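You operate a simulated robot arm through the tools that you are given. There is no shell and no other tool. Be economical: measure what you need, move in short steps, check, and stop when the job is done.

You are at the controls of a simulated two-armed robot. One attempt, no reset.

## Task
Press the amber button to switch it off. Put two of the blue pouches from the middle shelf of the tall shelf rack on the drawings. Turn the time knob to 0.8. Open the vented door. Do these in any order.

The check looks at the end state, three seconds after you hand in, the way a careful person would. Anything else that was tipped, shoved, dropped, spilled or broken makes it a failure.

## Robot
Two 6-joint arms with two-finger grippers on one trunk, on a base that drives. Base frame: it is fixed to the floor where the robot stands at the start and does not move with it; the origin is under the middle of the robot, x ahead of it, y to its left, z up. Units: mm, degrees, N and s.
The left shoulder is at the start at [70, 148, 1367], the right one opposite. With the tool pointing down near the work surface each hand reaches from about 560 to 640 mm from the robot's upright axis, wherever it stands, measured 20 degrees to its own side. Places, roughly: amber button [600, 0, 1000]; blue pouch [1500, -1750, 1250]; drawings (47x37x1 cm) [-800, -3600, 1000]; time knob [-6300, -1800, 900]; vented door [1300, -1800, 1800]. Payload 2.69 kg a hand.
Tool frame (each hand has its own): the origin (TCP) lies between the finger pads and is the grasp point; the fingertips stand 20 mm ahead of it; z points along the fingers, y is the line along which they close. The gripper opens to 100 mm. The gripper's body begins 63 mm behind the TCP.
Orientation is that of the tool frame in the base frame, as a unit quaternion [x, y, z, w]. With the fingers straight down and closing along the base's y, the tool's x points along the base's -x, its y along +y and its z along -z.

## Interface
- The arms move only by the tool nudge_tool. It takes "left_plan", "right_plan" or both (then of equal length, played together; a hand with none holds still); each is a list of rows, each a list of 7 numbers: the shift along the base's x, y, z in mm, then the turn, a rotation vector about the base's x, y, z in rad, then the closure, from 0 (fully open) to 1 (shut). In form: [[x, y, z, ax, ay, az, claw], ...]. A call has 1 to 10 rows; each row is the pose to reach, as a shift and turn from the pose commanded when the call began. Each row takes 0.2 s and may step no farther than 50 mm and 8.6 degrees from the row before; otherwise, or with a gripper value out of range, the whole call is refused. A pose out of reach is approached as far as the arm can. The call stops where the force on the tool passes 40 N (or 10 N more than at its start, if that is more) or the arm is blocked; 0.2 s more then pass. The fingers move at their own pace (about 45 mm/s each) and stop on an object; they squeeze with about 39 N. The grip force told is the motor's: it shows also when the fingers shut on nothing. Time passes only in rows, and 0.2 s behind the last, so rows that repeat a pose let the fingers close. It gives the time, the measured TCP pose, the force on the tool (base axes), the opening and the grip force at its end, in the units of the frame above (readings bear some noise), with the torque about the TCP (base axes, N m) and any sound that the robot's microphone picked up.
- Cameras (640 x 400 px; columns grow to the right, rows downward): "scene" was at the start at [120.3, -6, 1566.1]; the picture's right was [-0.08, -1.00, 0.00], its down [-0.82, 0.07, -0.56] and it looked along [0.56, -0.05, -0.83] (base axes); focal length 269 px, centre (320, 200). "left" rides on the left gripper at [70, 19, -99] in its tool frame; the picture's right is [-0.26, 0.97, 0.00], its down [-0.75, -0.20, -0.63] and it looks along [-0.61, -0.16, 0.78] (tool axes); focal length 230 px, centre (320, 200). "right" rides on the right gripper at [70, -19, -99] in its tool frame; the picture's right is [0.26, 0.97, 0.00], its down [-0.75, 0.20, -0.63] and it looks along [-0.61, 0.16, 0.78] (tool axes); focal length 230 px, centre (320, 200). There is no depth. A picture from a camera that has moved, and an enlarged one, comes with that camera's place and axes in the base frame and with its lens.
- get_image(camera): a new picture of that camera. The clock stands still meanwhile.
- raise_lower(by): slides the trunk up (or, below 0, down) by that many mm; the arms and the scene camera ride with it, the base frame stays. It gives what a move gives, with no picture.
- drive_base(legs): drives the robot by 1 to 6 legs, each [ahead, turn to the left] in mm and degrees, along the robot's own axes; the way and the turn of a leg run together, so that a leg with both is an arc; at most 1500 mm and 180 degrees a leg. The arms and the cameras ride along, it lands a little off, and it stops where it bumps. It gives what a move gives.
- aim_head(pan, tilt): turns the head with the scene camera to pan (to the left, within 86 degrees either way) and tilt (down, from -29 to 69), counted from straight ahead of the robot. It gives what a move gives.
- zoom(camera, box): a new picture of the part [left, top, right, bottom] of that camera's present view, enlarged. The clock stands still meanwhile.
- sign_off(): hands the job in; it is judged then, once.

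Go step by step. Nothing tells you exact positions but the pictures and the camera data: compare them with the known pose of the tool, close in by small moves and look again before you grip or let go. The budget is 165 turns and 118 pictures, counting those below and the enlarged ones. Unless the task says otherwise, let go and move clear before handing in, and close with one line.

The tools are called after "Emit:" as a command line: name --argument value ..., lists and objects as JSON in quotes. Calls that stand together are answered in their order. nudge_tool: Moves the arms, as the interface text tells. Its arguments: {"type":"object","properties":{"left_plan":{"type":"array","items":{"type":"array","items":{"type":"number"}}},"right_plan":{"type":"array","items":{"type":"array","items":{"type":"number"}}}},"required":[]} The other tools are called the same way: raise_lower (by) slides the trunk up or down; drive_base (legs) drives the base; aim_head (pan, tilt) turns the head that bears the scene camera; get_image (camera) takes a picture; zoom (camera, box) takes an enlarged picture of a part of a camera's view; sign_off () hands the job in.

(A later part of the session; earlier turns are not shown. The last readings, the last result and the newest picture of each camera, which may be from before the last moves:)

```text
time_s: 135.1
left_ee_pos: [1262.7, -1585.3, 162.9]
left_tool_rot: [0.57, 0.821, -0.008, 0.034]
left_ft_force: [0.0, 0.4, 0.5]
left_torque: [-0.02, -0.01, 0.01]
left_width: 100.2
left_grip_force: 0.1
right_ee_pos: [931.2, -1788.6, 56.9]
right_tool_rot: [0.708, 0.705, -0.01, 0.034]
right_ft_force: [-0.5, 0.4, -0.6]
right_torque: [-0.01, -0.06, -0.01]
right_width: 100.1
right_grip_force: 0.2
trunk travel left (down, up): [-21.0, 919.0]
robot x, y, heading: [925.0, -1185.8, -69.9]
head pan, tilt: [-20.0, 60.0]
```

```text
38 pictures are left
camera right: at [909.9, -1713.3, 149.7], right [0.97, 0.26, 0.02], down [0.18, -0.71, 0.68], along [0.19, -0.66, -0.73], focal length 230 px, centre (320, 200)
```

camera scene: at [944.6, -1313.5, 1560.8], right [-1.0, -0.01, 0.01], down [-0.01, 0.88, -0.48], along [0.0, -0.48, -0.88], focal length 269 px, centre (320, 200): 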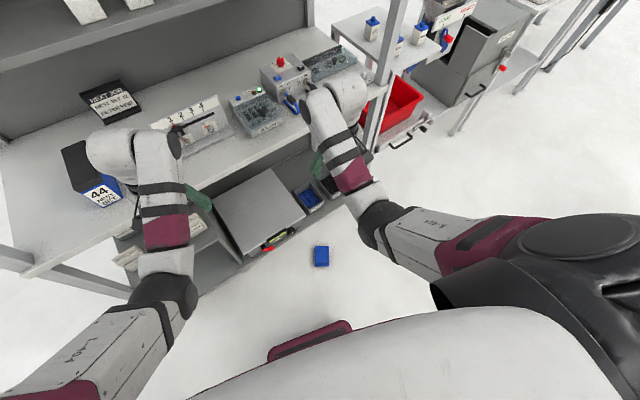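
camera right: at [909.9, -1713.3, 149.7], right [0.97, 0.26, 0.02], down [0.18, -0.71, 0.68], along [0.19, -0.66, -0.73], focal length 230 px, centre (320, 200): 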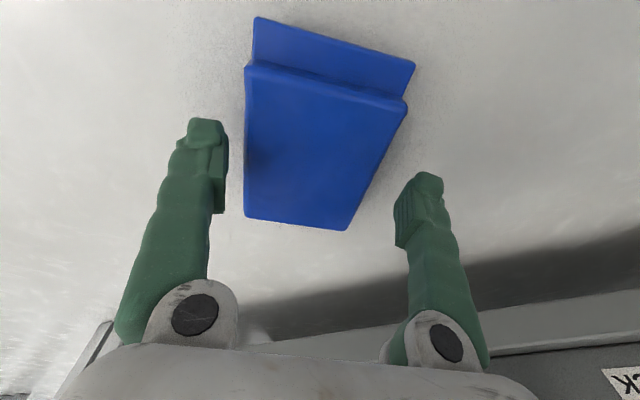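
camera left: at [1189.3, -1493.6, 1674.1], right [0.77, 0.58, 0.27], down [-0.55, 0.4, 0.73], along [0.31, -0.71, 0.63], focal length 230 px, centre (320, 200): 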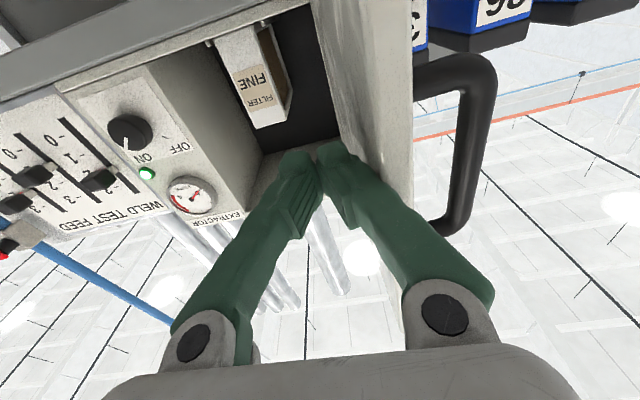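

The trunk bottomed out against something and tilted the body, so I raise it 40 mm again and instead drive closer so the arm itself can reach lower.

Emit:
raise_lower --by 45

Emit:
drive_base --legs '[[48, 0]]'

Emit:
nudge_tool --right_plan '[[-9, 20, 0, 0, 0, 0, 0], [-17, 44, 0, 0, 0, 0, 0], [-17, 44, 0, 0, 0, 0, 0]]'

Emit:
get_image --camera "right"

```text
time_s: 135.9
left_ee_pos: [1259.2, -1582.1, 166.3]
left_tool_rot: [0.57, 0.822, -0.004, 0.006]
left_ft_force: [0.1, -0.5, -1.2]
left_torque: [0.0, 0.01, -0.02]
left_width: 100.1
left_grip_force: 0.2
right_ee_pos: [928.6, -1785.7, 66.9]
right_tool_rot: [0.708, 0.706, -0.008, 0.012]
right_ft_force: [-0.3, -0.4, 0.1]
right_torque: [-0.02, 0.0, 0.0]
right_width: 99.9
right_grip_force: 0.1
trunk travel left (down, up): [-66.0, 874.0]
robot x, y, heading: [921.8, -1188.1, -69.7]
head pan, tilt: [-20.0, 60.0]
```

```text
time_s: 136.8
left_ee_pos: [1275.9, -1626.0, 168.1]
left_tool_rot: [0.57, 0.821, -0.005, 0.007]
left_ft_force: [-0.7, -0.5, -0.1]
left_torque: [0.03, 0.0, 0.0]
left_width: 99.9
left_grip_force: 0.0
right_ee_pos: [945.1, -1830.8, 69.3]
right_tool_rot: [0.709, 0.705, -0.008, 0.013]
right_ft_force: [-0.6, 0.3, -0.7]
right_torque: [0.03, 0.01, 0.0]
right_width: 100.1
right_grip_force: 0.1
trunk travel left (down, up): [-66.0, 874.0]
robot x, y, heading: [942.8, -1233.1, -69.7]
head pan, tilt: [-20.0, 60.0]
```

```text
time_s: 137.6
left_ee_pos: [1277.6, -1625.4, 167.8]
left_tool_rot: [0.571, 0.821, -0.005, 0.008]
left_ft_force: [0.2, 1.0, -0.2]
left_torque: [0.03, -0.01, 0.01]
left_width: 100.0
left_grip_force: 0.0
right_ee_pos: [928.1, -1785.7, 68.6]
right_tool_rot: [0.709, 0.705, -0.009, 0.011]
right_ft_force: [-0.6, 0.2, 0.4]
right_torque: [0.03, 0.02, 0.0]
right_width: 100.1
right_grip_force: 0.0
trunk travel left (down, up): [-66.0, 874.0]
robot x, y, heading: [940.1, -1232.8, -69.6]
head pan, tilt: [-20.0, 60.0]
```

```text
37 pictures are left
camera right: at [909.8, -1714.6, 165.4], right [0.97, 0.25, 0.0], down [0.2, -0.73, 0.65], along [0.16, -0.63, -0.76], focal length 230 px, centre (320, 200)
```

right: 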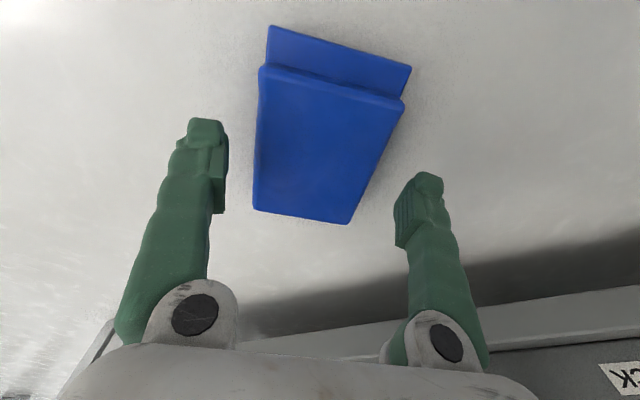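

Centered. I descend 43 mm by the arm and close on the pouch.

Emit:
nudge_tool --right_plan '[[0, 0, -15, 0, 0, 0, 0], [0, 0, -30, 0, 0, 0, 0], [0, 0, -40, 0, 0, 0, 0], [0, 0, -43, 0, 0, 0, 0], [0, 0, -43, 0, 0, 0, 0]]'

Emit:
get_image --camera "right"

```text
time_s: 138.8
left_ee_pos: [1277.6, -1625.7, 168.6]
left_tool_rot: [0.57, 0.821, -0.005, 0.007]
left_ft_force: [0.3, -0.2, -0.7]
left_torque: [-0.02, 0.01, 0.02]
left_width: 100.0
left_grip_force: 0.1
right_ee_pos: [927.7, -1787.7, 25.6]
right_tool_rot: [0.708, 0.706, -0.009, 0.012]
right_ft_force: [-0.4, -0.1, -0.1]
right_torque: [0.02, 0.0, 0.0]
right_width: 99.9
right_grip_force: 0.1
trunk travel left (down, up): [-66.0, 874.0]
robot x, y, heading: [937.6, -1233.3, -69.6]
head pan, tilt: [-20.0, 60.0]
```

```text
36 pictures are left
camera right: at [910.2, -1715.5, 122.2], right [0.97, 0.26, 0.0], down [0.2, -0.73, 0.65], along [0.16, -0.63, -0.76], focal length 230 px, centre (320, 200)
```

right: 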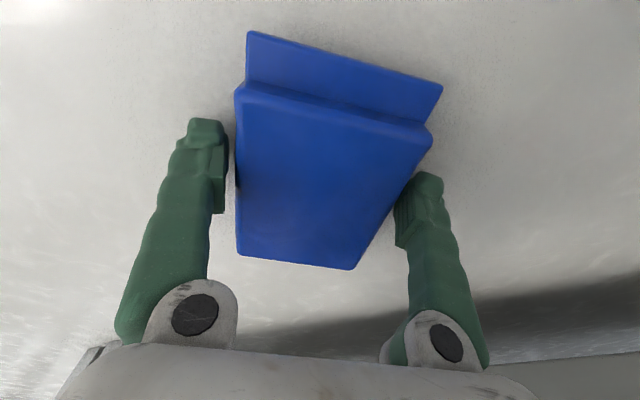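

Fingers straddle the pouch well. I close and lift a little.

Emit:
nudge_tool --right_plan '[[0, 0, 0, 0, 0, 0, 0.5], [0, 0, 0, 0, 0, 0, 1], [0, 0, 0, 0, 0, 0, 1], [0, 0, 0, 0, 0, 0, 1], [0, 0, 20, 0, 0, 0, 1], [0, 0, 45, 0, 0, 0, 1], [0, 0, 45, 0, 0, 0, 1]]'

Emit:
get_image --camera "right"

```text
time_s: 140.4
left_ee_pos: [1275.3, -1626.4, 168.4]
left_tool_rot: [0.57, 0.822, -0.005, 0.008]
left_ft_force: [0.9, 0.9, 0.3]
left_torque: [0.0, 0.0, -0.01]
left_width: 100.0
left_grip_force: 0.0
right_ee_pos: [927.4, -1787.3, 70.2]
right_tool_rot: [0.709, 0.705, -0.009, 0.012]
right_ft_force: [-0.6, -0.4, -0.3]
right_torque: [-0.02, 0.01, 0.03]
right_width: 89.7
right_grip_force: 38.5
trunk travel left (down, up): [-66.0, 874.0]
robot x, y, heading: [943.0, -1231.0, -69.5]
head pan, tilt: [-20.0, 60.0]
```

```text
35 pictures are left
camera right: at [909.5, -1715.4, 166.9], right [0.97, 0.26, 0.0], down [0.2, -0.73, 0.65], along [0.16, -0.63, -0.76], focal length 230 px, centre (320, 200)
```

right: 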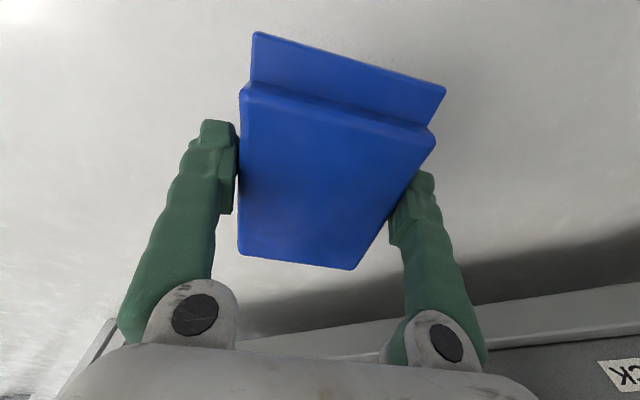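

TIES is held again, flat, tool pointing down. I back off 100 mm and raise the trunk.

Emit:
drive_base --legs '[[-100, 0]]'

Emit:
raise_lower --by 400

Emit:
raise_lower --by 400

Emit:
raise_lower --by 70

Emit:
aim_head --pan 10 --tilt 40

Emit:
get_image --camera "scene"

```text
time_s: 141.6
left_ee_pos: [1241.4, -1532.8, 167.4]
left_tool_rot: [0.569, 0.822, -0.005, 0.007]
left_ft_force: [-1.0, 0.6, 0.5]
left_torque: [0.02, 0.03, 0.0]
left_width: 100.2
left_grip_force: 0.1
right_ee_pos: [894.0, -1694.2, 71.6]
right_tool_rot: [0.708, 0.706, -0.008, 0.011]
right_ft_force: [0.5, 0.1, -1.3]
right_torque: [0.05, 0.0, 0.0]
right_width: 89.2
right_grip_force: 38.8
trunk travel left (down, up): [-66.0, 874.0]
robot x, y, heading: [906.6, -1140.7, -69.7]
head pan, tilt: [-20.0, 60.0]
```

```text
time_s: 145.4
left_ee_pos: [1242.4, -1532.6, 568.3]
left_tool_rot: [0.569, 0.822, -0.005, 0.007]
left_ft_force: [-0.4, -0.2, 0.3]
left_torque: [-0.03, -0.03, -0.01]
left_width: 99.9
left_grip_force: 0.1
right_ee_pos: [892.4, -1694.4, 470.4]
right_tool_rot: [0.708, 0.706, -0.009, 0.012]
right_ft_force: [-0.1, 0.2, -0.1]
right_torque: [0.01, 0.01, -0.02]
right_width: 88.9
right_grip_force: 39.1
trunk travel left (down, up): [-466.0, 474.0]
robot x, y, heading: [906.4, -1141.4, -69.7]
head pan, tilt: [-20.0, 60.0]
```

```text
time_s: 149.2
left_ee_pos: [1242.6, -1533.6, 968.9]
left_tool_rot: [0.57, 0.822, -0.005, 0.007]
left_ft_force: [0.0, 0.0, -0.2]
left_torque: [-0.01, -0.01, -0.02]
left_width: 100.1
left_grip_force: 0.1
right_ee_pos: [892.2, -1695.0, 870.8]
right_tool_rot: [0.709, 0.705, -0.009, 0.013]
right_ft_force: [0.3, -0.9, 0.8]
right_torque: [-0.03, 0.0, 0.0]
right_width: 89.1
right_grip_force: 38.8
trunk travel left (down, up): [-866.0, 74.0]
robot x, y, heading: [908.3, -1142.2, -69.7]
head pan, tilt: [-20.0, 60.0]
```

```text
time_s: 150.3
left_ee_pos: [1242.4, -1533.7, 1038.5]
left_tool_rot: [0.57, 0.821, -0.006, 0.007]
left_ft_force: [0.0, -0.4, -0.3]
left_torque: [-0.01, -0.01, 0.02]
left_width: 100.1
left_grip_force: 0.1
right_ee_pos: [893.8, -1695.4, 939.8]
right_tool_rot: [0.708, 0.706, -0.008, 0.012]
right_ft_force: [0.2, -0.6, -1.4]
right_torque: [0.01, 0.0, 0.0]
right_width: 88.9
right_grip_force: 39.0
trunk travel left (down, up): [-936.0, 4.0]
robot x, y, heading: [903.6, -1138.9, -69.7]
head pan, tilt: [-20.0, 60.0]
```

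```text
time_s: 151.3
left_ee_pos: [1241.5, -1534.5, 1037.2]
left_tool_rot: [0.569, 0.823, -0.005, 0.007]
left_ft_force: [-1.0, 0.0, -0.5]
left_torque: [0.0, 0.02, 0.03]
left_width: 100.3
left_grip_force: 0.1
right_ee_pos: [893.5, -1693.7, 940.8]
right_tool_rot: [0.708, 0.706, -0.009, 0.011]
right_ft_force: [-1.0, 0.4, -1.6]
right_torque: [0.01, -0.03, -0.01]
right_width: 88.4
right_grip_force: 39.3
trunk travel left (down, up): [-936.0, 4.0]
robot x, y, heading: [903.3, -1140.1, -69.7]
head pan, tilt: [10.0, 40.0]
```

```text
34 pictures are left
camera scene: at [964.7, -1259.9, 1598.7], right [-0.86, -0.5, 0.0], down [-0.32, 0.56, -0.77], along [0.39, -0.66, -0.64], focal length 269 px, centre (320, 200)
```

scene: 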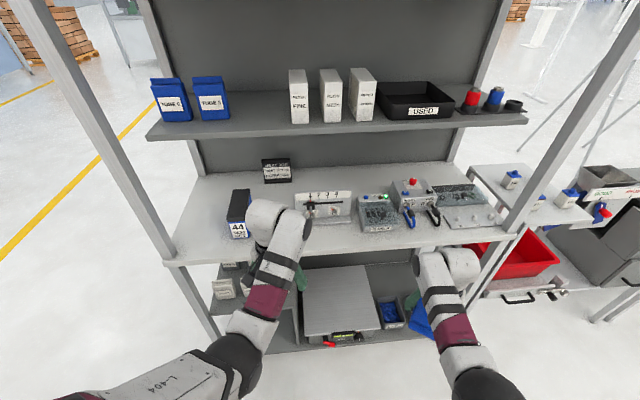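

Everything looks in order. I turn 17° left to face the rack again.

Emit:
drive_base --legs '[[0, 8.5], [0, 8.4]]'

Emit:
nudge_tool --left_plan '[[11, -15, 20, 0, 0, 0, 0], [23, -30, 40, 0, 0, 0, 0], [34, -45, 60, -0.103, -0.079, 0, 0], [46, -60, 80, -0.207, -0.157, 0, 0], [57, -75, 100, -0.31, -0.236, 0, 0], [57, -75, 130, -0.413, -0.315, 0, 0], [57, -75, 160, -0.517, -0.394, 0, 0], [57, -75, 190, -0.62, -0.472, 0, 0], [57, -75, 220, -0.723, -0.551, 0, 0], [57, -75, 250, -0.827, -0.63, 0, 0]]' --right_plan '[[3, -4, 18, 0, 0, 0, 1], [6, -8, 36, 0, 0, 0, 1], [9, -12, 54, 0, 0, 0, 1], [12, -16, 72, 0, 0, 0, 1], [15, -20, 90, 0, 0, 0, 1], [18, -24, 108, 0, 0, 0, 1], [21, -28, 126, 0, 0, 0, 1], [24, -32, 144, 0, 0, 0, 1], [24, -32, 162, 0, 0, 0, 1], [24, -32, 180, 0, 0, 0, 1]]'

```text
time_s: 152.9
left_ee_pos: [1338.7, -1425.5, 1037.2]
left_tool_rot: [0.444, 0.896, -0.004, 0.015]
left_ft_force: [3.2, -4.8, 1.3]
left_torque: [0.4, 0.3, 0.0]
left_width: 100.0
left_grip_force: 0.1
right_ee_pos: [1047.8, -1678.5, 939.2]
right_tool_rot: [0.599, 0.8, -0.005, 0.014]
right_ft_force: [-1.1, -0.6, -1.6]
right_torque: [0.0, -0.06, -0.02]
right_width: 88.3
right_grip_force: 38.8
trunk travel left (down, up): [-936.0, 4.0]
robot x, y, heading: [908.0, -1136.9, -53.1]
head pan, tilt: [10.0, 40.0]
```

```text
time_s: 155.1
left_ee_pos: [1399.5, -1496.4, 1286.8]
left_tool_rot: [0.382, 0.77, -0.226, 0.458]
left_ft_force: [0.7, 0.7, -0.2]
left_torque: [-0.02, -0.05, 0.04]
left_width: 99.9
left_grip_force: 0.0
left hand out of reach, approached as far as the arm can: row 1, 2
right_ee_pos: [1082.8, -1715.8, 1112.6]
right_tool_rot: [0.599, 0.801, -0.007, 0.013]
right_ft_force: [-0.3, -0.2, -0.5]
right_torque: [-0.02, -0.01, 0.03]
right_width: 88.0
right_grip_force: 38.6
right hand out of reach, approached as far as the arm can: row 9, 10
trunk travel left (down, up): [-936.0, 4.0]
robot x, y, heading: [901.1, -1138.5, -53.2]
head pan, tilt: [10.0, 40.0]
```

Now the rest of the leveling of the left hand to horizontal at the pouch height.

Emit:
nudge_tool --left_plan '[[5, -7, 12, -0.099, -0.075, 0, 0], [10, -14, 24, -0.198, -0.15, 0, 0], [15, -21, 36, -0.297, -0.226, 0, 0], [21, -28, 47, -0.395, -0.301, 0, 0], [21, -28, 47, -0.395, -0.301, 0, 0]]'

Emit:
drive_base --legs '[[70, 0], [70, 0]]'

Emit:
get_image --camera "left"

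Emit:
get_image --camera "scene"

```text
time_s: 156.3
left_ee_pos: [1419.6, -1525.5, 1332.5]
left_tool_rot: [0.314, 0.634, -0.313, 0.633]
left_ft_force: [0.1, -1.1, -0.4]
left_torque: [0.02, 0.0, 0.01]
left_width: 100.0
left_grip_force: 0.0
right_ee_pos: [1083.6, -1717.7, 1112.8]
right_tool_rot: [0.598, 0.801, -0.008, 0.013]
right_ft_force: [0.1, 0.3, -0.4]
right_torque: [0.02, 0.04, 0.01]
right_width: 87.9
right_grip_force: 38.4
trunk travel left (down, up): [-936.0, 4.0]
robot x, y, heading: [905.9, -1138.8, -53.0]
head pan, tilt: [10.0, 40.0]
```

```text
time_s: 157.9
left_ee_pos: [1512.9, -1646.6, 1328.6]
left_tool_rot: [0.315, 0.639, -0.309, 0.63]
left_ft_force: [0.2, 1.2, -1.0]
left_torque: [0.0, -0.01, 0.0]
left_width: 100.1
left_grip_force: 0.0
right_ee_pos: [1178.3, -1842.4, 1106.2]
right_tool_rot: [0.6, 0.8, -0.007, 0.022]
right_ft_force: [-0.5, 0.4, -0.8]
right_torque: [0.0, -0.01, -0.01]
right_width: 87.8
right_grip_force: 38.4
trunk travel left (down, up): [-936.0, 4.0]
robot x, y, heading: [988.9, -1252.3, -53.2]
head pan, tilt: [10.0, 40.0]
```

```text
33 pictures are left
camera left: at [1466.4, -1554.8, 1261.6], right [0.77, 0.59, 0.26], down [-0.54, 0.37, 0.76], along [0.35, -0.72, 0.6], focal length 230 px, centre (320, 200)
```

left: 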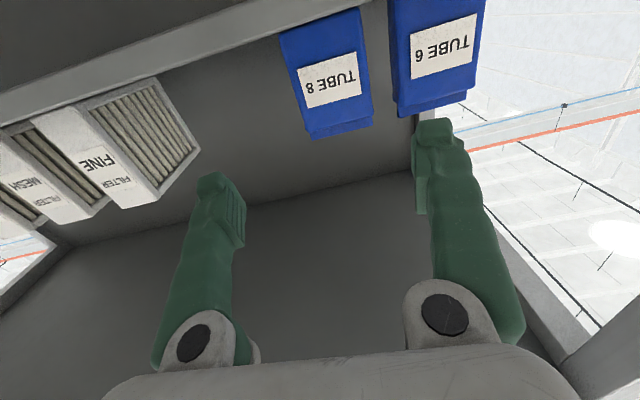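

```text
32 pictures are left
camera scene: at [1104.0, -1380.7, 1598.0], right [-0.68, -0.73, 0.0], down [-0.48, 0.45, -0.75], along [0.55, -0.51, -0.66], focal length 269 px, centre (320, 200)
```

scene: 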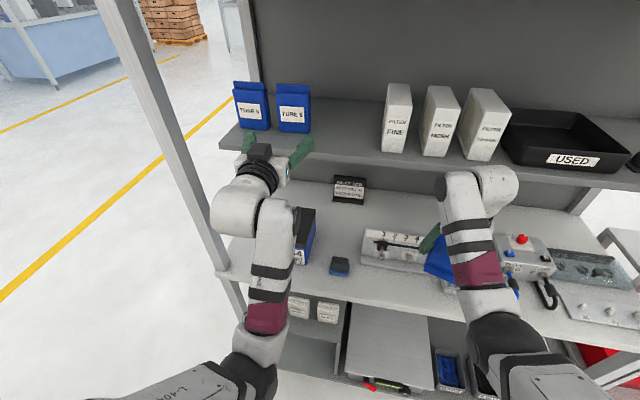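

TUBE 8 projects at e≈-233. I shift the left hand 16 mm left, pull the right hand back so it stays clear of the shelf, then drive 85 mm in.

Emit:
nudge_tool --left_plan '[[6, 5, 4, 0, 0, 0, 0], [12.8, 9.6, 8, 0, 0, 0, 0], [12.8, 9.6, 8, 0, 0, 0, 0]]' --right_plan '[[-15, 20, -8, 0, 0, 0, 1], [-30, 40, -16, 0, 0, 0, 1], [-45, 60, -25, 0, 0, 0, 1]]'

Emit:
drive_base --legs '[[45, 0], [40, 0]]'

Emit:
get_image --camera "left"

```text
time_s: 158.3
left_ee_pos: [1472.6, -1581.8, 1362.4]
left_tool_rot: [0.302, 0.62, -0.32, 0.649]
left_ft_force: [0.6, 0.4, 1.9]
left_torque: [0.03, 0.03, -0.03]
left_width: 99.8
left_grip_force: 0.0
right_ee_pos: [1154.7, -1804.6, 1135.9]
right_tool_rot: [0.597, 0.796, -0.014, 0.096]
right_ft_force: [-1.0, 0.5, 0.0]
right_torque: [-0.02, -0.04, 0.01]
right_width: 88.0
right_grip_force: 39.5
right hand out of reach, approached as far as the arm can: row 1
trunk travel left (down, up): [-936.0, 4.0]
robot x, y, heading: [990.8, -1251.8, -52.8]
head pan, tilt: [10.0, 40.0]
stopped in row 1 (right hand): the arm was blocked; the commanded pose is now the measured one
```

```text
time_s: 159.7
left_ee_pos: [1538.9, -1671.6, 1349.5]
left_tool_rot: [0.308, 0.626, -0.317, 0.643]
left_ft_force: [-0.4, 0.1, -0.2]
left_torque: [0.01, 0.02, 0.0]
left_width: 100.0
left_grip_force: 0.0
right_ee_pos: [1217.3, -1887.4, 1124.8]
right_tool_rot: [0.598, 0.798, -0.012, 0.078]
right_ft_force: [-0.8, 0.5, -1.0]
right_torque: [-0.03, -0.01, 0.0]
right_width: 87.4
right_grip_force: 38.9
trunk travel left (down, up): [-936.0, 4.0]
robot x, y, heading: [1042.5, -1315.5, -52.9]
head pan, tilt: [10.0, 40.0]
```

```text
31 pictures are left
camera left: at [1494.1, -1581.7, 1278.3], right [0.76, 0.6, 0.26], down [-0.55, 0.39, 0.73], along [0.34, -0.7, 0.63], focal length 230 px, centre (320, 200)
```

left: 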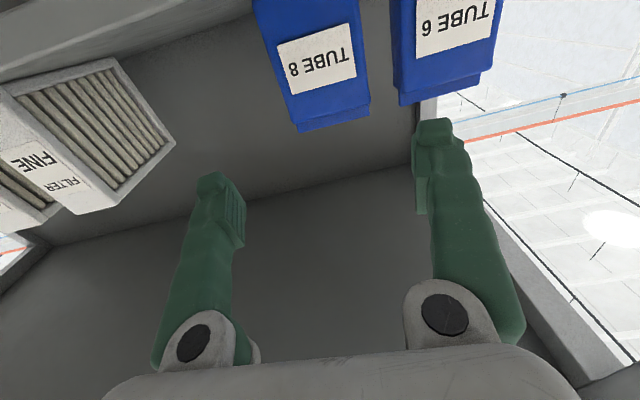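

Good view; TUBE 8 at e≈-231. I level the hand, shift 8 mm left and advance 75 mm to just in front of it.

Emit:
nudge_tool --left_plan '[[6, 5, -7, 0.021, 0.016, 0, 0], [18, -11, -14, 0.021, 0.016, 0, 0], [30, -27, -14, 0.021, 0.016, 0, 0], [42, -43, -14, 0.021, 0.016, 0, 0], [52, -56, -14, 0.021, 0.016, 0, 0]]'

Emit:
get_image --camera "left"

```text
time_s: 160.9
left_ee_pos: [1591.2, -1726.8, 1335.7]
left_tool_rot: [0.311, 0.636, -0.313, 0.633]
left_ft_force: [0.7, 0.2, -0.6]
left_torque: [-0.01, 0.02, 0.01]
left_width: 100.1
left_grip_force: 0.1
right_ee_pos: [1217.6, -1889.1, 1123.9]
right_tool_rot: [0.598, 0.798, -0.012, 0.079]
right_ft_force: [-0.4, -0.5, -2.1]
right_torque: [0.03, -0.02, -0.02]
right_width: 87.7
right_grip_force: 38.7
trunk travel left (down, up): [-936.0, 4.0]
robot x, y, heading: [1042.1, -1318.3, -52.8]
head pan, tilt: [10.0, 40.0]
```

```text
30 pictures are left
camera left: at [1545.1, -1636.0, 1266.8], right [0.77, 0.59, 0.26], down [-0.54, 0.38, 0.75], along [0.35, -0.71, 0.61], focal length 230 px, centre (320, 200)
```

left: 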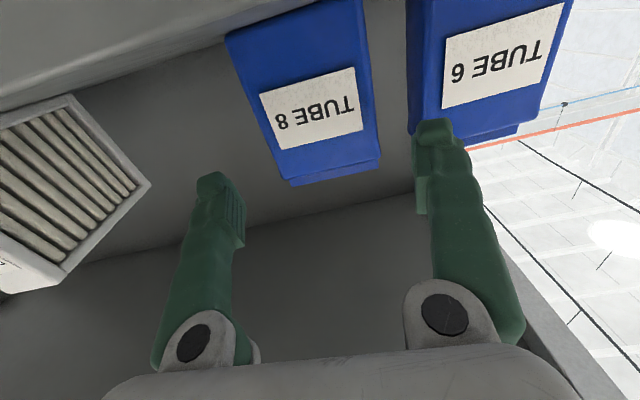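

The hand is lined up with margins on both sides. I advance 45 mm and look.

Emit:
nudge_tool --left_plan '[[6, -8, 4, 0, 0, 0, 0], [12, -16, 8, 0, 0, 0, 0], [18, -24, 8, 0, 0, 0, 0], [24, -32, 8, 0, 0, 0, 0], [27, -36, 8, 0, 0, 0, 0]]'

Emit:
get_image --camera "left"

```text
time_s: 162.1
left_ee_pos: [1618.0, -1762.2, 1344.9]
left_tool_rot: [0.311, 0.635, -0.312, 0.635]
left_ft_force: [0.0, 0.7, -0.1]
left_torque: [-0.03, -0.04, 0.01]
left_width: 99.9
left_grip_force: 0.1
right_ee_pos: [1217.1, -1886.2, 1123.4]
right_tool_rot: [0.598, 0.798, -0.013, 0.079]
right_ft_force: [0.1, -0.1, -0.3]
right_torque: [-0.02, 0.0, 0.01]
right_width: 87.4
right_grip_force: 38.8
trunk travel left (down, up): [-936.0, 4.0]
robot x, y, heading: [1041.7, -1317.0, -53.0]
head pan, tilt: [10.0, 40.0]
```

```text
29 pictures are left
camera left: at [1571.6, -1671.1, 1275.9], right [0.77, 0.59, 0.26], down [-0.54, 0.38, 0.75], along [0.35, -0.71, 0.61], focal length 230 px, centre (320, 200)
```

left: 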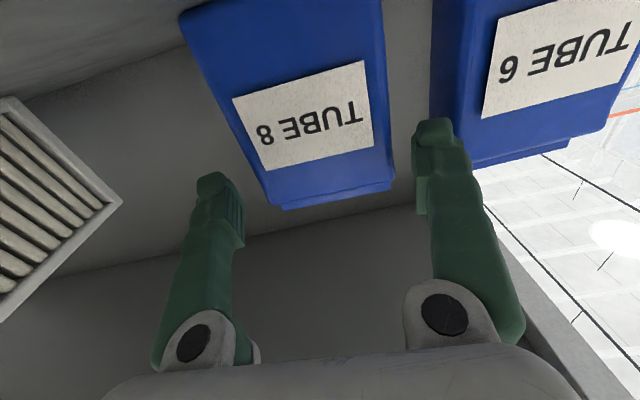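

Still well lined up. I go another 33 mm in with a 2 mm left correction.

Emit:
nudge_tool --left_plan '[[5, -5, 0, 0, 0, 0, 0], [10, -11, 0, 0, 0, 0, 0], [16, -18, 0, 0, 0, 0, 0], [21.5, -25, 0, 0, 0, 0, 0]]'

Emit:
get_image --camera "left"

```text
time_s: 163.1
left_ee_pos: [1636.3, -1782.8, 1346.8]
left_tool_rot: [0.311, 0.633, -0.314, 0.636]
left_ft_force: [-6.4, 6.1, 2.5]
left_torque: [0.86, 0.67, 0.19]
left_width: 100.0
left_grip_force: 0.0
right_ee_pos: [1214.6, -1883.6, 1126.2]
right_tool_rot: [0.598, 0.797, -0.012, 0.081]
right_ft_force: [0.4, 0.1, -1.2]
right_torque: [0.03, 0.01, 0.01]
right_width: 87.5
right_grip_force: 39.6
trunk travel left (down, up): [-936.0, 4.0]
robot x, y, heading: [1039.2, -1320.8, -53.1]
head pan, tilt: [10.0, 40.0]
```

```text
28 pictures are left
camera left: at [1590.1, -1692.6, 1278.6], right [0.76, 0.59, 0.26], down [-0.54, 0.38, 0.75], along [0.35, -0.71, 0.61], focal length 230 px, centre (320, 200)
```

left: 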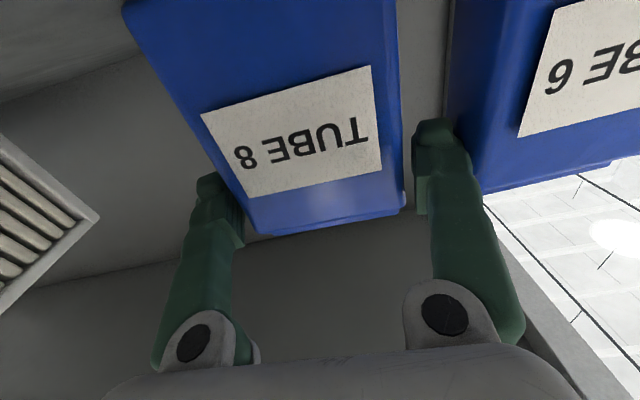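

Something under the hand lightly touches the shelf edge, so this is the depth limit. I back 4 mm, raise 5 mm, and close.

Emit:
nudge_tool --left_plan '[[-2.5, 3, 4, 0, 0, 0, 0], [-2.5, 3, 4, 0, 0, 0, 0.4], [-2.5, 3, 4, 0, 0, 0, 1], [-2.5, 3, 4, 0, 0, 0, 1], [-2.5, 3, 4, 0, 0, 0, 1], [-2.5, 3, 4, 0, 0, 0, 1]]'

Emit:
get_image --camera "left"

```text
time_s: 164.5
left_ee_pos: [1637.0, -1784.4, 1348.3]
left_tool_rot: [0.311, 0.635, -0.313, 0.635]
left_ft_force: [0.6, 0.6, 1.2]
left_torque: [-0.01, -0.08, 0.0]
left_width: 91.9
left_grip_force: 39.1
right_ee_pos: [1217.4, -1886.5, 1124.4]
right_tool_rot: [0.598, 0.798, -0.012, 0.079]
right_ft_force: [0.0, -0.1, -0.7]
right_torque: [0.02, 0.02, -0.02]
right_width: 87.5
right_grip_force: 38.7
trunk travel left (down, up): [-936.0, 4.0]
robot x, y, heading: [1040.0, -1316.3, -53.0]
head pan, tilt: [10.0, 40.0]
```

```text
27 pictures are left
camera left: at [1590.2, -1693.2, 1279.7], right [0.77, 0.59, 0.26], down [-0.54, 0.38, 0.75], along [0.35, -0.71, 0.61], focal length 230 px, centre (320, 200)
```

left: 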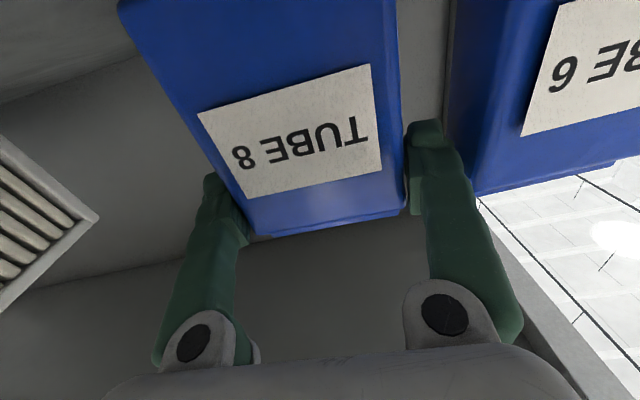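

Held at 92 mm. I lift 30 mm and retreat slowly.

Emit:
nudge_tool --left_plan '[[0, 0, 8, 0, 0, 0, 1], [0, 0, 18, 0, 0, 0, 1], [0, 0, 30, 0, 0, 0, 1], [-6, 8, 32, 0, 0, 0, 1], [-15, 20, 32, 0, 0, 0, 1], [-26, 34, 32, 0, 0, 0, 1], [-38, 50, 32, 0, 0, 0, 1], [-48, 64, 32, 0, 0, 0, 1], [-54, 72, 32, 0, 0, 0, 1]]'

Emit:
drive_base --legs '[[-60, 0], [-60, 0], [-60, 0], [-60, 0]]'

Emit:
get_image --camera "scene"

```text
time_s: 166.5
left_ee_pos: [1582.6, -1710.7, 1380.3]
left_tool_rot: [0.31, 0.636, -0.312, 0.634]
left_ft_force: [-0.3, 0.9, -0.9]
left_torque: [0.01, -0.01, -0.02]
left_width: 91.5
left_grip_force: 38.8
right_ee_pos: [1216.6, -1886.3, 1124.5]
right_tool_rot: [0.598, 0.798, -0.013, 0.079]
right_ft_force: [0.8, 0.2, -0.6]
right_torque: [0.0, 0.0, 0.02]
right_width: 87.1
right_grip_force: 39.3
trunk travel left (down, up): [-936.0, 4.0]
robot x, y, heading: [1041.9, -1320.7, -53.1]
head pan, tilt: [10.0, 40.0]
```

```text
time_s: 169.2
left_ee_pos: [1446.1, -1529.3, 1374.0]
left_tool_rot: [0.312, 0.638, -0.31, 0.631]
left_ft_force: [0.1, -0.1, -0.8]
left_torque: [-0.01, -0.03, 0.01]
left_width: 91.4
left_grip_force: 38.9
right_ee_pos: [1078.4, -1702.5, 1118.2]
right_tool_rot: [0.598, 0.798, -0.01, 0.075]
right_ft_force: [0.8, -0.3, -1.0]
right_torque: [0.05, 0.02, 0.02]
right_width: 86.8
right_grip_force: 39.3
trunk travel left (down, up): [-936.0, 4.0]
robot x, y, heading: [897.0, -1127.4, -53.0]
head pan, tilt: [10.0, 40.0]
```

```text
26 pictures are left
camera scene: at [996.9, -1237.5, 1597.6], right [-0.68, -0.73, 0.0], down [-0.47, 0.44, -0.76], along [0.56, -0.52, -0.65], focal length 269 px, centre (320, 200)
```

scene: 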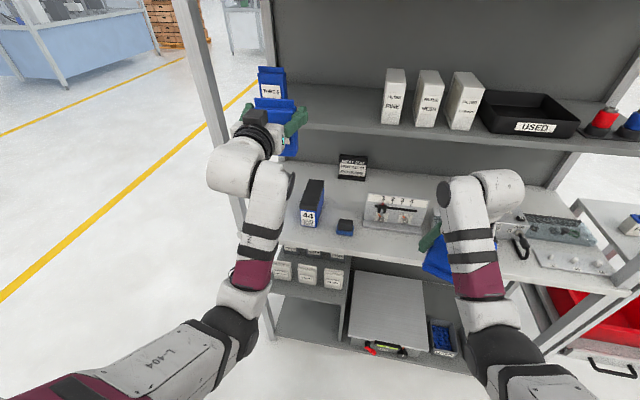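

Both pouches are held. I turn the left hand down to the carrying pose, slowly.

Emit:
nudge_tool --left_plan '[[0, 0, -25, 0.112, 0.084, 0, 1], [0, 0, -50, 0.224, 0.169, 0, 1], [0, 0, -75, 0.335, 0.253, 0, 1], [0, 0, -100, 0.447, 0.337, 0, 1], [-8, 10, -125, 0.559, 0.422, 0, 1], [-16, 21, -150, 0.671, 0.506, 0, 1], [-24, 32, -175, 0.783, 0.59, 0, 1], [-32, 42, -200, 0.894, 0.674, 0, 1], [-40, 53, -225, 1.006, 0.759, 0, 1], [-48, 64, -250, 1.118, 0.843, 0, 1]]'

Emit:
nudge_tool --left_plan '[[-4, 5, -15, 0.068, 0.052, 0, 1], [-8, 10, -30, 0.136, 0.103, 0, 1], [-12, 16, -45, 0.136, 0.103, 0, 1]]' --right_plan '[[0, 0, -15, 0.05, 0.035, 0, 1], [0, 0, -30, 0.1, 0.07, 0, 1], [0, 0, -40, 0.1, 0.07, 0, 1]]'

Emit:
aim_head --pan -86 --tilt 20

Emit:
get_image --camera "scene"

```text
time_s: 171.4
left_ee_pos: [1394.6, -1465.5, 1123.0]
left_tool_rot: [0.443, 0.893, -0.032, 0.077]
left_ft_force: [0.1, -0.6, 0.0]
left_torque: [-0.05, 0.02, 0.02]
left_width: 90.8
left_grip_force: 38.9
left hand out of reach, approached as far as the arm can: row 10
right_ee_pos: [1073.7, -1697.9, 1124.9]
right_tool_rot: [0.598, 0.798, -0.013, 0.079]
right_ft_force: [0.5, 0.4, -0.4]
right_torque: [0.0, -0.02, 0.01]
right_width: 86.8
right_grip_force: 38.7
trunk travel left (down, up): [-936.0, 4.0]
robot x, y, heading: [899.0, -1126.7, -53.1]
head pan, tilt: [10.0, 40.0]
```

```text
time_s: 172.2
left_ee_pos: [1382.7, -1447.1, 1080.1]
left_tool_rot: [0.445, 0.895, 0.004, 0.003]
left_ft_force: [-0.2, 1.0, -0.2]
left_torque: [-0.02, -0.02, -0.01]
left_width: 90.8
left_grip_force: 38.8
right_ee_pos: [1073.4, -1694.0, 1085.2]
right_tool_rot: [0.6, 0.8, 0.008, 0.021]
right_ft_force: [-0.6, 0.1, -0.8]
right_torque: [0.01, -0.01, -0.04]
right_width: 86.5
right_grip_force: 38.9
right hand out of reach, approached as far as the arm can: row 1
trunk travel left (down, up): [-936.0, 4.0]
robot x, y, heading: [898.9, -1128.6, -53.0]
head pan, tilt: [10.0, 40.0]
```

```text
time_s: 173.9
left_ee_pos: [1383.7, -1448.3, 1078.1]
left_tool_rot: [0.446, 0.895, 0.006, 0.002]
left_ft_force: [0.3, 0.0, -0.3]
left_torque: [-0.02, -0.01, 0.01]
left_width: 90.7
left_grip_force: 38.8
right_ee_pos: [1071.9, -1695.2, 1084.0]
right_tool_rot: [0.6, 0.8, 0.007, 0.022]
right_ft_force: [-0.5, 0.7, -1.1]
right_torque: [-0.01, -0.02, -0.02]
right_width: 86.7
right_grip_force: 38.9
trunk travel left (down, up): [-936.0, 4.0]
robot x, y, heading: [893.2, -1128.3, -52.9]
head pan, tilt: [-85.9, 20.0]
```

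```text
25 pictures are left
camera scene: at [856.8, -1230.5, 1630.2], right [-0.66, 0.75, 0.0], down [0.26, 0.23, -0.94], along [-0.71, -0.62, -0.34], focal length 269 px, centre (320, 200)
```

scene: 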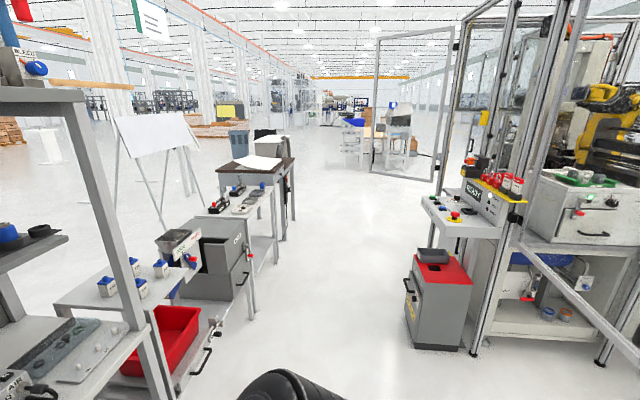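

The drawings table is down the row at about e≈2810, f≈2390. I turn right about 89° and check both grips before driving along the aisle.

Emit:
drive_base --legs '[[0, -44], [0, -44.7]]'

Emit:
aim_head --pan 0 --tilt 30

Emit:
get_image --camera "scene"

```text
time_s: 178.4
left_ee_pos: [589.4, -1622.1, 1077.7]
left_tool_rot: [0.944, 0.329, 0.002, 0.005]
left_ft_force: [0.6, -0.5, -0.2]
left_torque: [0.01, 0.02, 0.04]
left_width: 90.0
left_grip_force: 39.0
right_ee_pos: [335.8, -1317.2, 1084.4]
right_tool_rot: [0.988, 0.152, -0.009, 0.019]
right_ft_force: [1.8, 0.2, -0.4]
right_torque: [-0.01, -0.01, -0.03]
right_width: 86.5
right_grip_force: 38.8
trunk travel left (down, up): [-936.0, 4.0]
robot x, y, heading: [897.8, -1128.0, -141.7]
head pan, tilt: [-85.9, 20.0]
```

```text
time_s: 180.0
left_ee_pos: [588.5, -1621.6, 1078.6]
left_tool_rot: [0.944, 0.329, 0.002, 0.005]
left_ft_force: [0.4, -0.7, 0.5]
left_torque: [0.01, 0.03, -0.01]
left_width: 89.9
left_grip_force: 38.9
right_ee_pos: [334.9, -1316.6, 1085.0]
right_tool_rot: [0.988, 0.152, -0.01, 0.021]
right_ft_force: [-0.9, -0.5, -1.3]
right_torque: [-0.02, 0.01, 0.0]
right_width: 86.1
right_grip_force: 38.4
trunk travel left (down, up): [-936.0, 4.0]
robot x, y, heading: [898.1, -1127.2, -141.7]
head pan, tilt: [0.0, 30.0]
```

```text
24 pictures are left
camera scene: at [785.4, -1215.9, 1614.1], right [-0.62, 0.79, 0.0], down [0.39, 0.31, -0.87], along [-0.68, -0.54, -0.5], focal length 269 px, centre (320, 200)
```

scene: 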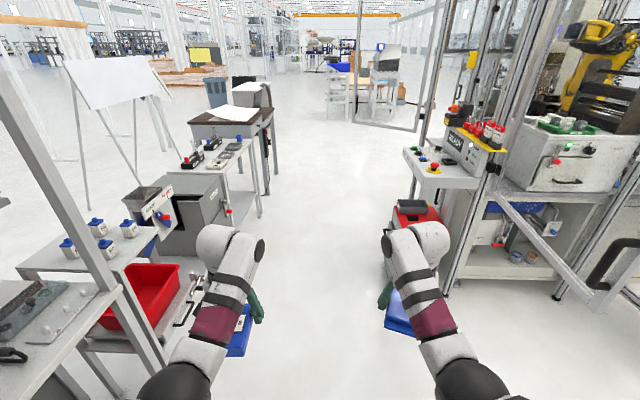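

Both pouches stay in the grippers. I drive 1400 mm along the aisle and look again.

Emit:
drive_base --legs '[[1400, 0]]'

Emit:
get_image --camera "scene"

```text
time_s: 187.0
left_ee_pos: [-516.3, -2489.4, 1078.8]
left_tool_rot: [0.945, 0.327, 0.001, 0.005]
left_ft_force: [-0.2, 0.1, -0.5]
left_torque: [-0.07, 0.01, 0.02]
left_width: 89.4
left_grip_force: 38.8
right_ee_pos: [-769.6, -2182.7, 1084.4]
right_tool_rot: [0.989, 0.15, -0.01, 0.02]
right_ft_force: [-0.3, 1.3, -1.3]
right_torque: [-0.03, 0.01, 0.03]
right_width: 85.6
right_grip_force: 39.4
trunk travel left (down, up): [-936.0, 4.0]
robot x, y, heading: [-205.9, -1997.3, -142.0]
head pan, tilt: [0.0, 30.0]
```

```text
23 pictures are left
camera scene: at [-318.9, -2083.1, 1614.2], right [-0.62, 0.79, 0.0], down [0.39, 0.31, -0.87], along [-0.68, -0.53, -0.5], focal length 269 px, centre (320, 200)
```

scene: 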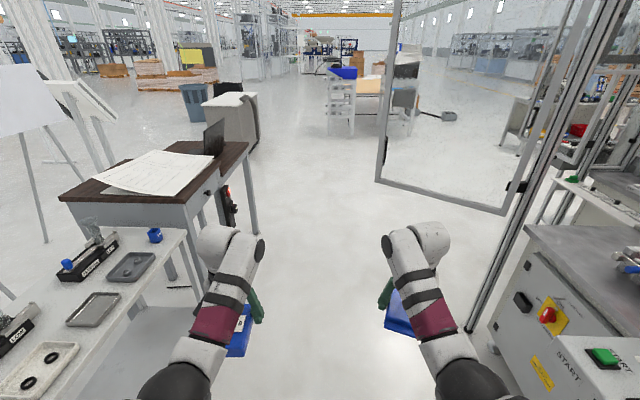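

The drawings spread from about e=2640–3080, f=2165–2600, with the table's front edge at f≈2040. I drive on 1460 mm, then turn left to face the table.

Emit:
drive_base --legs '[[1460, 0]]'

Emit:
drive_base --legs '[[0, 45], [0, 44.5]]'

Emit:
get_image --camera "scene"

```text
time_s: 194.2
left_ee_pos: [-1679.7, -3371.4, 1079.2]
left_tool_rot: [0.948, 0.319, 0.001, 0.004]
left_ft_force: [-0.1, -0.7, -0.7]
left_torque: [-0.03, -0.01, 0.0]
left_width: 88.8
left_grip_force: 38.7
right_ee_pos: [-1928.8, -3062.4, 1084.6]
right_tool_rot: [0.989, 0.143, -0.01, 0.02]
right_ft_force: [-1.0, 0.1, -1.6]
right_torque: [-0.01, -0.01, 0.03]
right_width: 85.2
right_grip_force: 38.8
trunk travel left (down, up): [-936.0, 4.0]
robot x, y, heading: [-1364.9, -2890.3, -143.0]
head pan, tilt: [0.0, 30.0]
```

```text
time_s: 198.7
left_ee_pos: [-880.4, -3212.2, 1079.4]
left_tool_rot: [0.45, 0.893, 0.006, 0.003]
left_ft_force: [-0.1, -0.3, -0.6]
left_torque: [-0.01, 0.03, 0.02]
left_width: 88.3
left_grip_force: 39.1
right_ee_pos: [-1195.2, -3455.9, 1084.9]
right_tool_rot: [0.605, 0.796, 0.006, 0.021]
right_ft_force: [0.1, -0.3, -0.7]
right_torque: [0.0, 0.0, -0.01]
right_width: 84.9
right_grip_force: 39.3
trunk travel left (down, up): [-936.0, 4.0]
robot x, y, heading: [-1363.9, -2883.3, -53.4]
head pan, tilt: [0.0, 30.0]
```

```text
22 pictures are left
camera scene: at [-1281.7, -3001.0, 1614.1], right [-0.81, -0.59, 0.0], down [-0.3, 0.4, -0.87], along [0.51, -0.7, -0.5], focal length 269 px, centre (320, 200)
```

scene: 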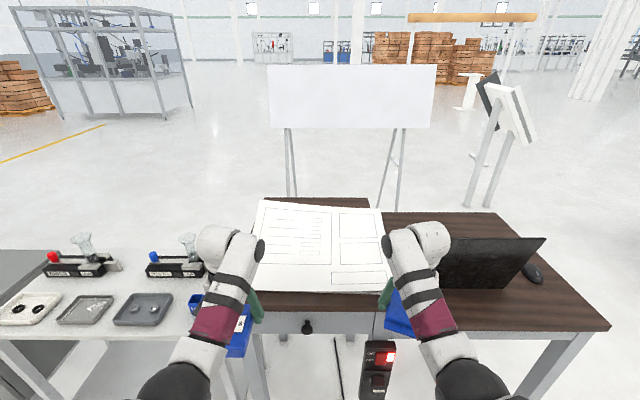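

The drawings lie right ahead. I bring the hands closer together (still short of the table), then drive in 200 mm.

Emit:
nudge_tool --left_plan '[[-14, -26, 4, 0, 0, 0, 1], [-28, -53, 8, 0, 0, 0, 1], [-42, -79, 12, 0, 0, 0, 1], [-62, -93, 12, 0, 0, 0, 1]]' --right_plan '[[26, -3, 4, 0, 0, 0, 1], [50, -6, 8, 0, 0, 0, 1], [72, 5, 12, 0, 0, 0, 1], [92, 16, 12, 0, 0, 0, 1]]'

Emit:
drive_base --legs '[[100, 0], [100, 0]]'

Emit:
aim_head --pan 0 --tilt 50

Emit:
get_image --camera "scene"

```text
time_s: 199.7
left_ee_pos: [-943.9, -3305.2, 1091.1]
left_tool_rot: [0.45, 0.893, 0.005, 0.002]
left_ft_force: [-0.7, 0.3, 0.5]
left_torque: [-0.01, -0.03, -0.01]
left_width: 88.1
left_grip_force: 38.5
right_ee_pos: [-1102.5, -3438.9, 1096.6]
right_tool_rot: [0.605, 0.796, 0.006, 0.022]
right_ft_force: [-0.1, 0.3, -0.2]
right_torque: [0.0, -0.05, -0.03]
right_width: 84.8
right_grip_force: 39.1
trunk travel left (down, up): [-936.0, 4.0]
robot x, y, heading: [-1362.3, -2882.9, -54.0]
head pan, tilt: [0.0, 30.0]
```

```text
time_s: 201.2
left_ee_pos: [-925.7, -3304.1, 1053.2]
left_tool_rot: [0.427, 0.9, 0.075, -0.046]
left_ft_force: [-0.3, -1.1, 1.8]
left_torque: [0.06, -0.05, -0.01]
left_width: 89.1
left_grip_force: 39.2
right_ee_pos: [-1110.5, -3454.2, 1054.6]
right_tool_rot: [0.626, 0.777, -0.007, -0.069]
right_ft_force: [1.4, 0.4, 3.3]
right_torque: [0.06, 0.07, 0.02]
right_width: 88.0
right_grip_force: 39.4
trunk travel left (down, up): [-936.0, 4.0]
robot x, y, heading: [-1302.2, -2975.7, -53.7]
head pan, tilt: [0.0, 30.0]
stopped in leg 2: the robot was blocked; the commanded pose is now the measured one
```

```text
time_s: 202.1
left_ee_pos: [-916.1, -3315.1, 1048.7]
left_tool_rot: [0.428, 0.897, 0.091, -0.062]
left_ft_force: [-0.8, -0.3, -2.2]
left_torque: [-0.01, -0.02, -0.03]
left_width: 88.9
left_grip_force: 38.8
right_ee_pos: [-1103.5, -3470.2, 1052.4]
right_tool_rot: [0.624, 0.777, -0.006, -0.087]
right_ft_force: [-0.1, 0.7, -2.1]
right_torque: [0.07, 0.09, 0.0]
right_width: 87.9
right_grip_force: 38.8
trunk travel left (down, up): [-936.0, 4.0]
robot x, y, heading: [-1295.4, -2976.2, -53.5]
head pan, tilt: [0.0, 50.0]
```

```text
21 pictures are left
camera scene: at [-1222.6, -3079.9, 1584.4], right [-0.81, -0.59, 0.0], down [-0.45, 0.62, -0.64], along [0.38, -0.52, -0.77], focal length 269 px, centre (320, 200)
```

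scene: 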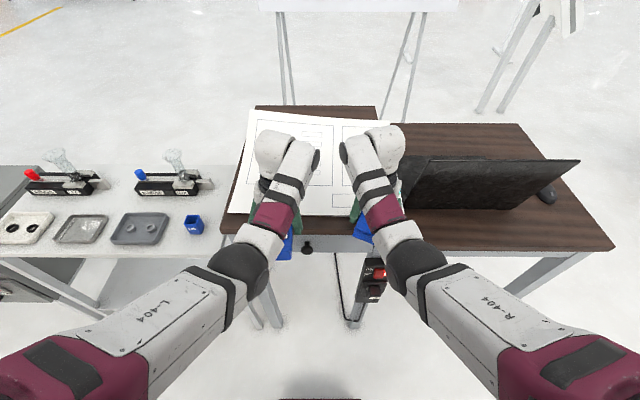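

The hands bumped the table's front edge: the table must be higher than I assumed (contact near z≈1060). I back off 100 mm and check the pouches.

Emit:
drive_base --legs '[[-110, 0]]'

Emit:
nudge_tool --left_plan '[[0, 0, 10, 0, 0, 0, 1], [0, 0, 20, 0, 0, 0, 1], [0, 0, 20, 0, 0, 0, 1]]' --right_plan '[[0, 0, 10, 0, 0, 0, 1], [0, 0, 20, 0, 0, 0, 1], [0, 0, 20, 0, 0, 0, 1]]'

Emit:
get_image --camera "left"

Emit:
get_image --camera "right"

Emit:
get_image --camera "scene"

```text
time_s: 203.3
left_ee_pos: [-965.7, -3240.2, 1041.4]
left_tool_rot: [0.427, 0.896, 0.097, -0.07]
left_ft_force: [0.6, 0.1, 1.4]
left_torque: [-0.08, 0.03, 0.02]
left_width: 89.0
left_grip_force: 38.9
right_ee_pos: [-1155.1, -3399.2, 1045.2]
right_tool_rot: [0.623, 0.776, -0.004, -0.097]
right_ft_force: [-0.8, 0.6, 0.2]
right_torque: [-0.01, -0.08, -0.01]
right_width: 87.8
right_grip_force: 39.0
trunk travel left (down, up): [-936.0, 4.0]
robot x, y, heading: [-1363.5, -2886.1, -53.8]
head pan, tilt: [0.0, 50.0]
```

```text
time_s: 204.1
left_ee_pos: [-967.2, -3245.0, 1056.2]
left_tool_rot: [0.428, 0.896, 0.096, -0.066]
left_ft_force: [0.3, -0.3, -1.3]
left_torque: [0.04, 0.04, 0.02]
left_width: 88.5
left_grip_force: 39.1
left hand out of reach, approached as far as the arm can: row 1, 2, 3
right_ee_pos: [-1153.2, -3396.4, 1061.1]
right_tool_rot: [0.623, 0.776, -0.005, -0.092]
right_ft_force: [0.9, -1.4, -1.0]
right_torque: [0.03, 0.02, -0.01]
right_width: 87.8
right_grip_force: 39.1
right hand out of reach, approached as far as the arm can: row 1, 2, 3
trunk travel left (down, up): [-936.0, 4.0]
robot x, y, heading: [-1361.2, -2890.4, -53.7]
head pan, tilt: [0.0, 50.0]
```

```text
20 pictures are left
camera left: at [-993.4, -3201.4, 1170.3], right [0.91, 0.4, 0.06], down [0.34, -0.83, 0.44], along [0.22, -0.38, -0.9], focal length 230 px, centre (320, 200)
```

left: 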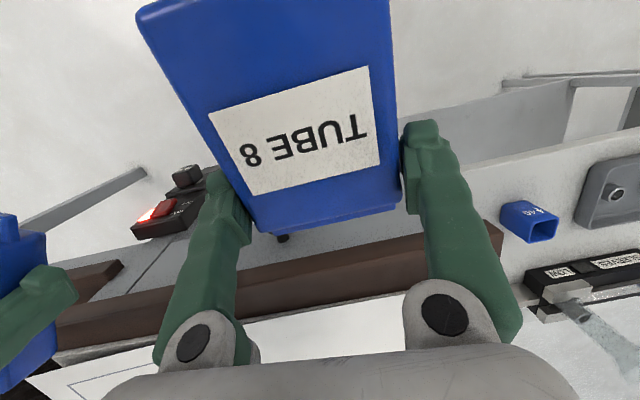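

```text
19 pictures are left
camera right: at [-1170.0, -3344.9, 1169.2], right [0.88, 0.47, -0.09], down [0.44, -0.75, 0.49], along [0.17, -0.47, -0.87], focal length 230 px, centre (320, 200)
```

right: 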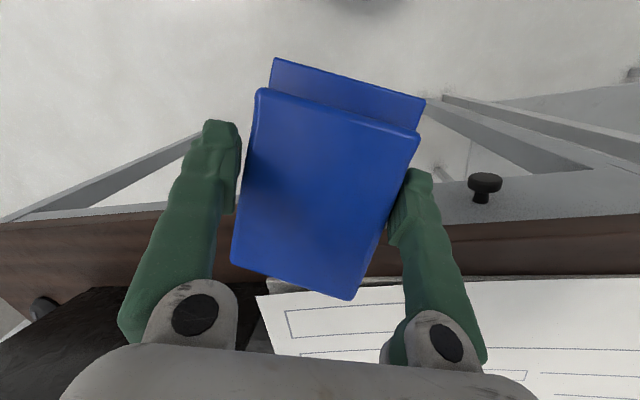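

```text
18 pictures are left
camera scene: at [-1282.3, -2997.5, 1583.8], right [-0.8, -0.59, 0.0], down [-0.46, 0.62, -0.64], along [0.38, -0.51, -0.77], focal length 269 px, centre (320, 200)
```

scene: 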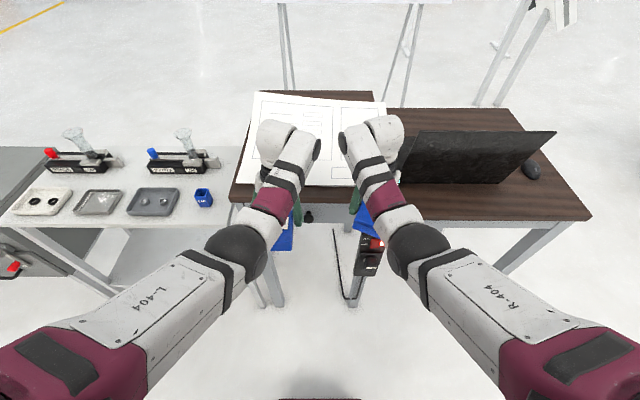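

The pouches are firmly held; the base probably just rocked between two quick legs. I re-level both hands at z≈1100 and drive forward in separate short calls.

Emit:
nudge_tool --left_plan '[[8, -11, 15, -0.077, -0.01, -0.014, 1], [16, -22, 30, -0.154, -0.02, -0.028, 1], [24, -32, 44, -0.231, -0.031, -0.042, 1], [24, -32, 44, -0.231, -0.031, -0.042, 1]]' --right_plan '[[8, -11, 14, -0.035, -0.051, 0.018, 1], [16, -22, 28, -0.069, -0.102, 0.035, 1], [24, -32, 40, -0.104, -0.153, 0.053, 1], [24, -32, 40, -0.104, -0.153, 0.053, 1]]'

Emit:
drive_base --legs '[[80, 0]]'

Emit:
nudge_tool --left_plan '[[0, 0, 0, 0, 0, 0, 1], [0, 0, 0, 0, 0, 0, 1], [0, 0, 0, 0, 0, 0, 1]]'

```text
time_s: 205.1
left_ee_pos: [-947.2, -3269.9, 1104.9]
left_tool_rot: [0.449, 0.893, -0.004, 0.003]
left_ft_force: [-0.3, -0.3, -0.7]
left_torque: [-0.02, -0.03, -0.01]
left_width: 88.6
left_grip_force: 38.9
right_ee_pos: [-1133.6, -3422.8, 1103.8]
right_tool_rot: [0.605, 0.797, -0.001, 0.004]
right_ft_force: [0.1, -0.2, -0.8]
right_torque: [0.0, 0.0, 0.02]
right_width: 87.5
right_grip_force: 39.4
trunk travel left (down, up): [-936.0, 4.0]
robot x, y, heading: [-1362.7, -2884.9, -53.7]
head pan, tilt: [0.0, 50.0]
```

```text
time_s: 206.6
left_ee_pos: [-941.7, -3290.8, 1092.6]
left_tool_rot: [0.436, 0.898, -0.04, 0.045]
left_ft_force: [-2.9, -3.2, -1.4]
left_torque: [0.24, -0.24, 0.05]
left_width: 88.4
left_grip_force: 39.1
right_ee_pos: [-1121.3, -3434.4, 1082.0]
right_tool_rot: [0.62, 0.784, -0.005, 0.041]
right_ft_force: [1.8, -0.3, -0.5]
right_torque: [0.09, 0.18, -0.03]
right_width: 87.1
right_grip_force: 39.2
trunk travel left (down, up): [-936.0, 4.0]
robot x, y, heading: [-1316.6, -2948.2, -53.6]
head pan, tilt: [0.0, 50.0]
stopped in leg 1: the robot was blocked; the commanded pose is now the measured one
```

```text
time_s: 207.4
left_ee_pos: [-930.8, -3302.6, 1085.6]
left_tool_rot: [0.439, 0.898, -0.023, 0.028]
left_ft_force: [0.2, -0.3, -1.2]
left_torque: [-0.02, -0.03, 0.0]
left_width: 87.8
left_grip_force: 38.7
right_ee_pos: [-1116.1, -3446.0, 1072.5]
right_tool_rot: [0.618, 0.786, -0.004, 0.011]
right_ft_force: [0.5, 0.3, -1.2]
right_torque: [0.0, 0.03, -0.02]
right_width: 87.4
right_grip_force: 39.2
trunk travel left (down, up): [-936.0, 4.0]
robot x, y, heading: [-1309.8, -2954.1, -53.7]
head pan, tilt: [0.0, 50.0]
```

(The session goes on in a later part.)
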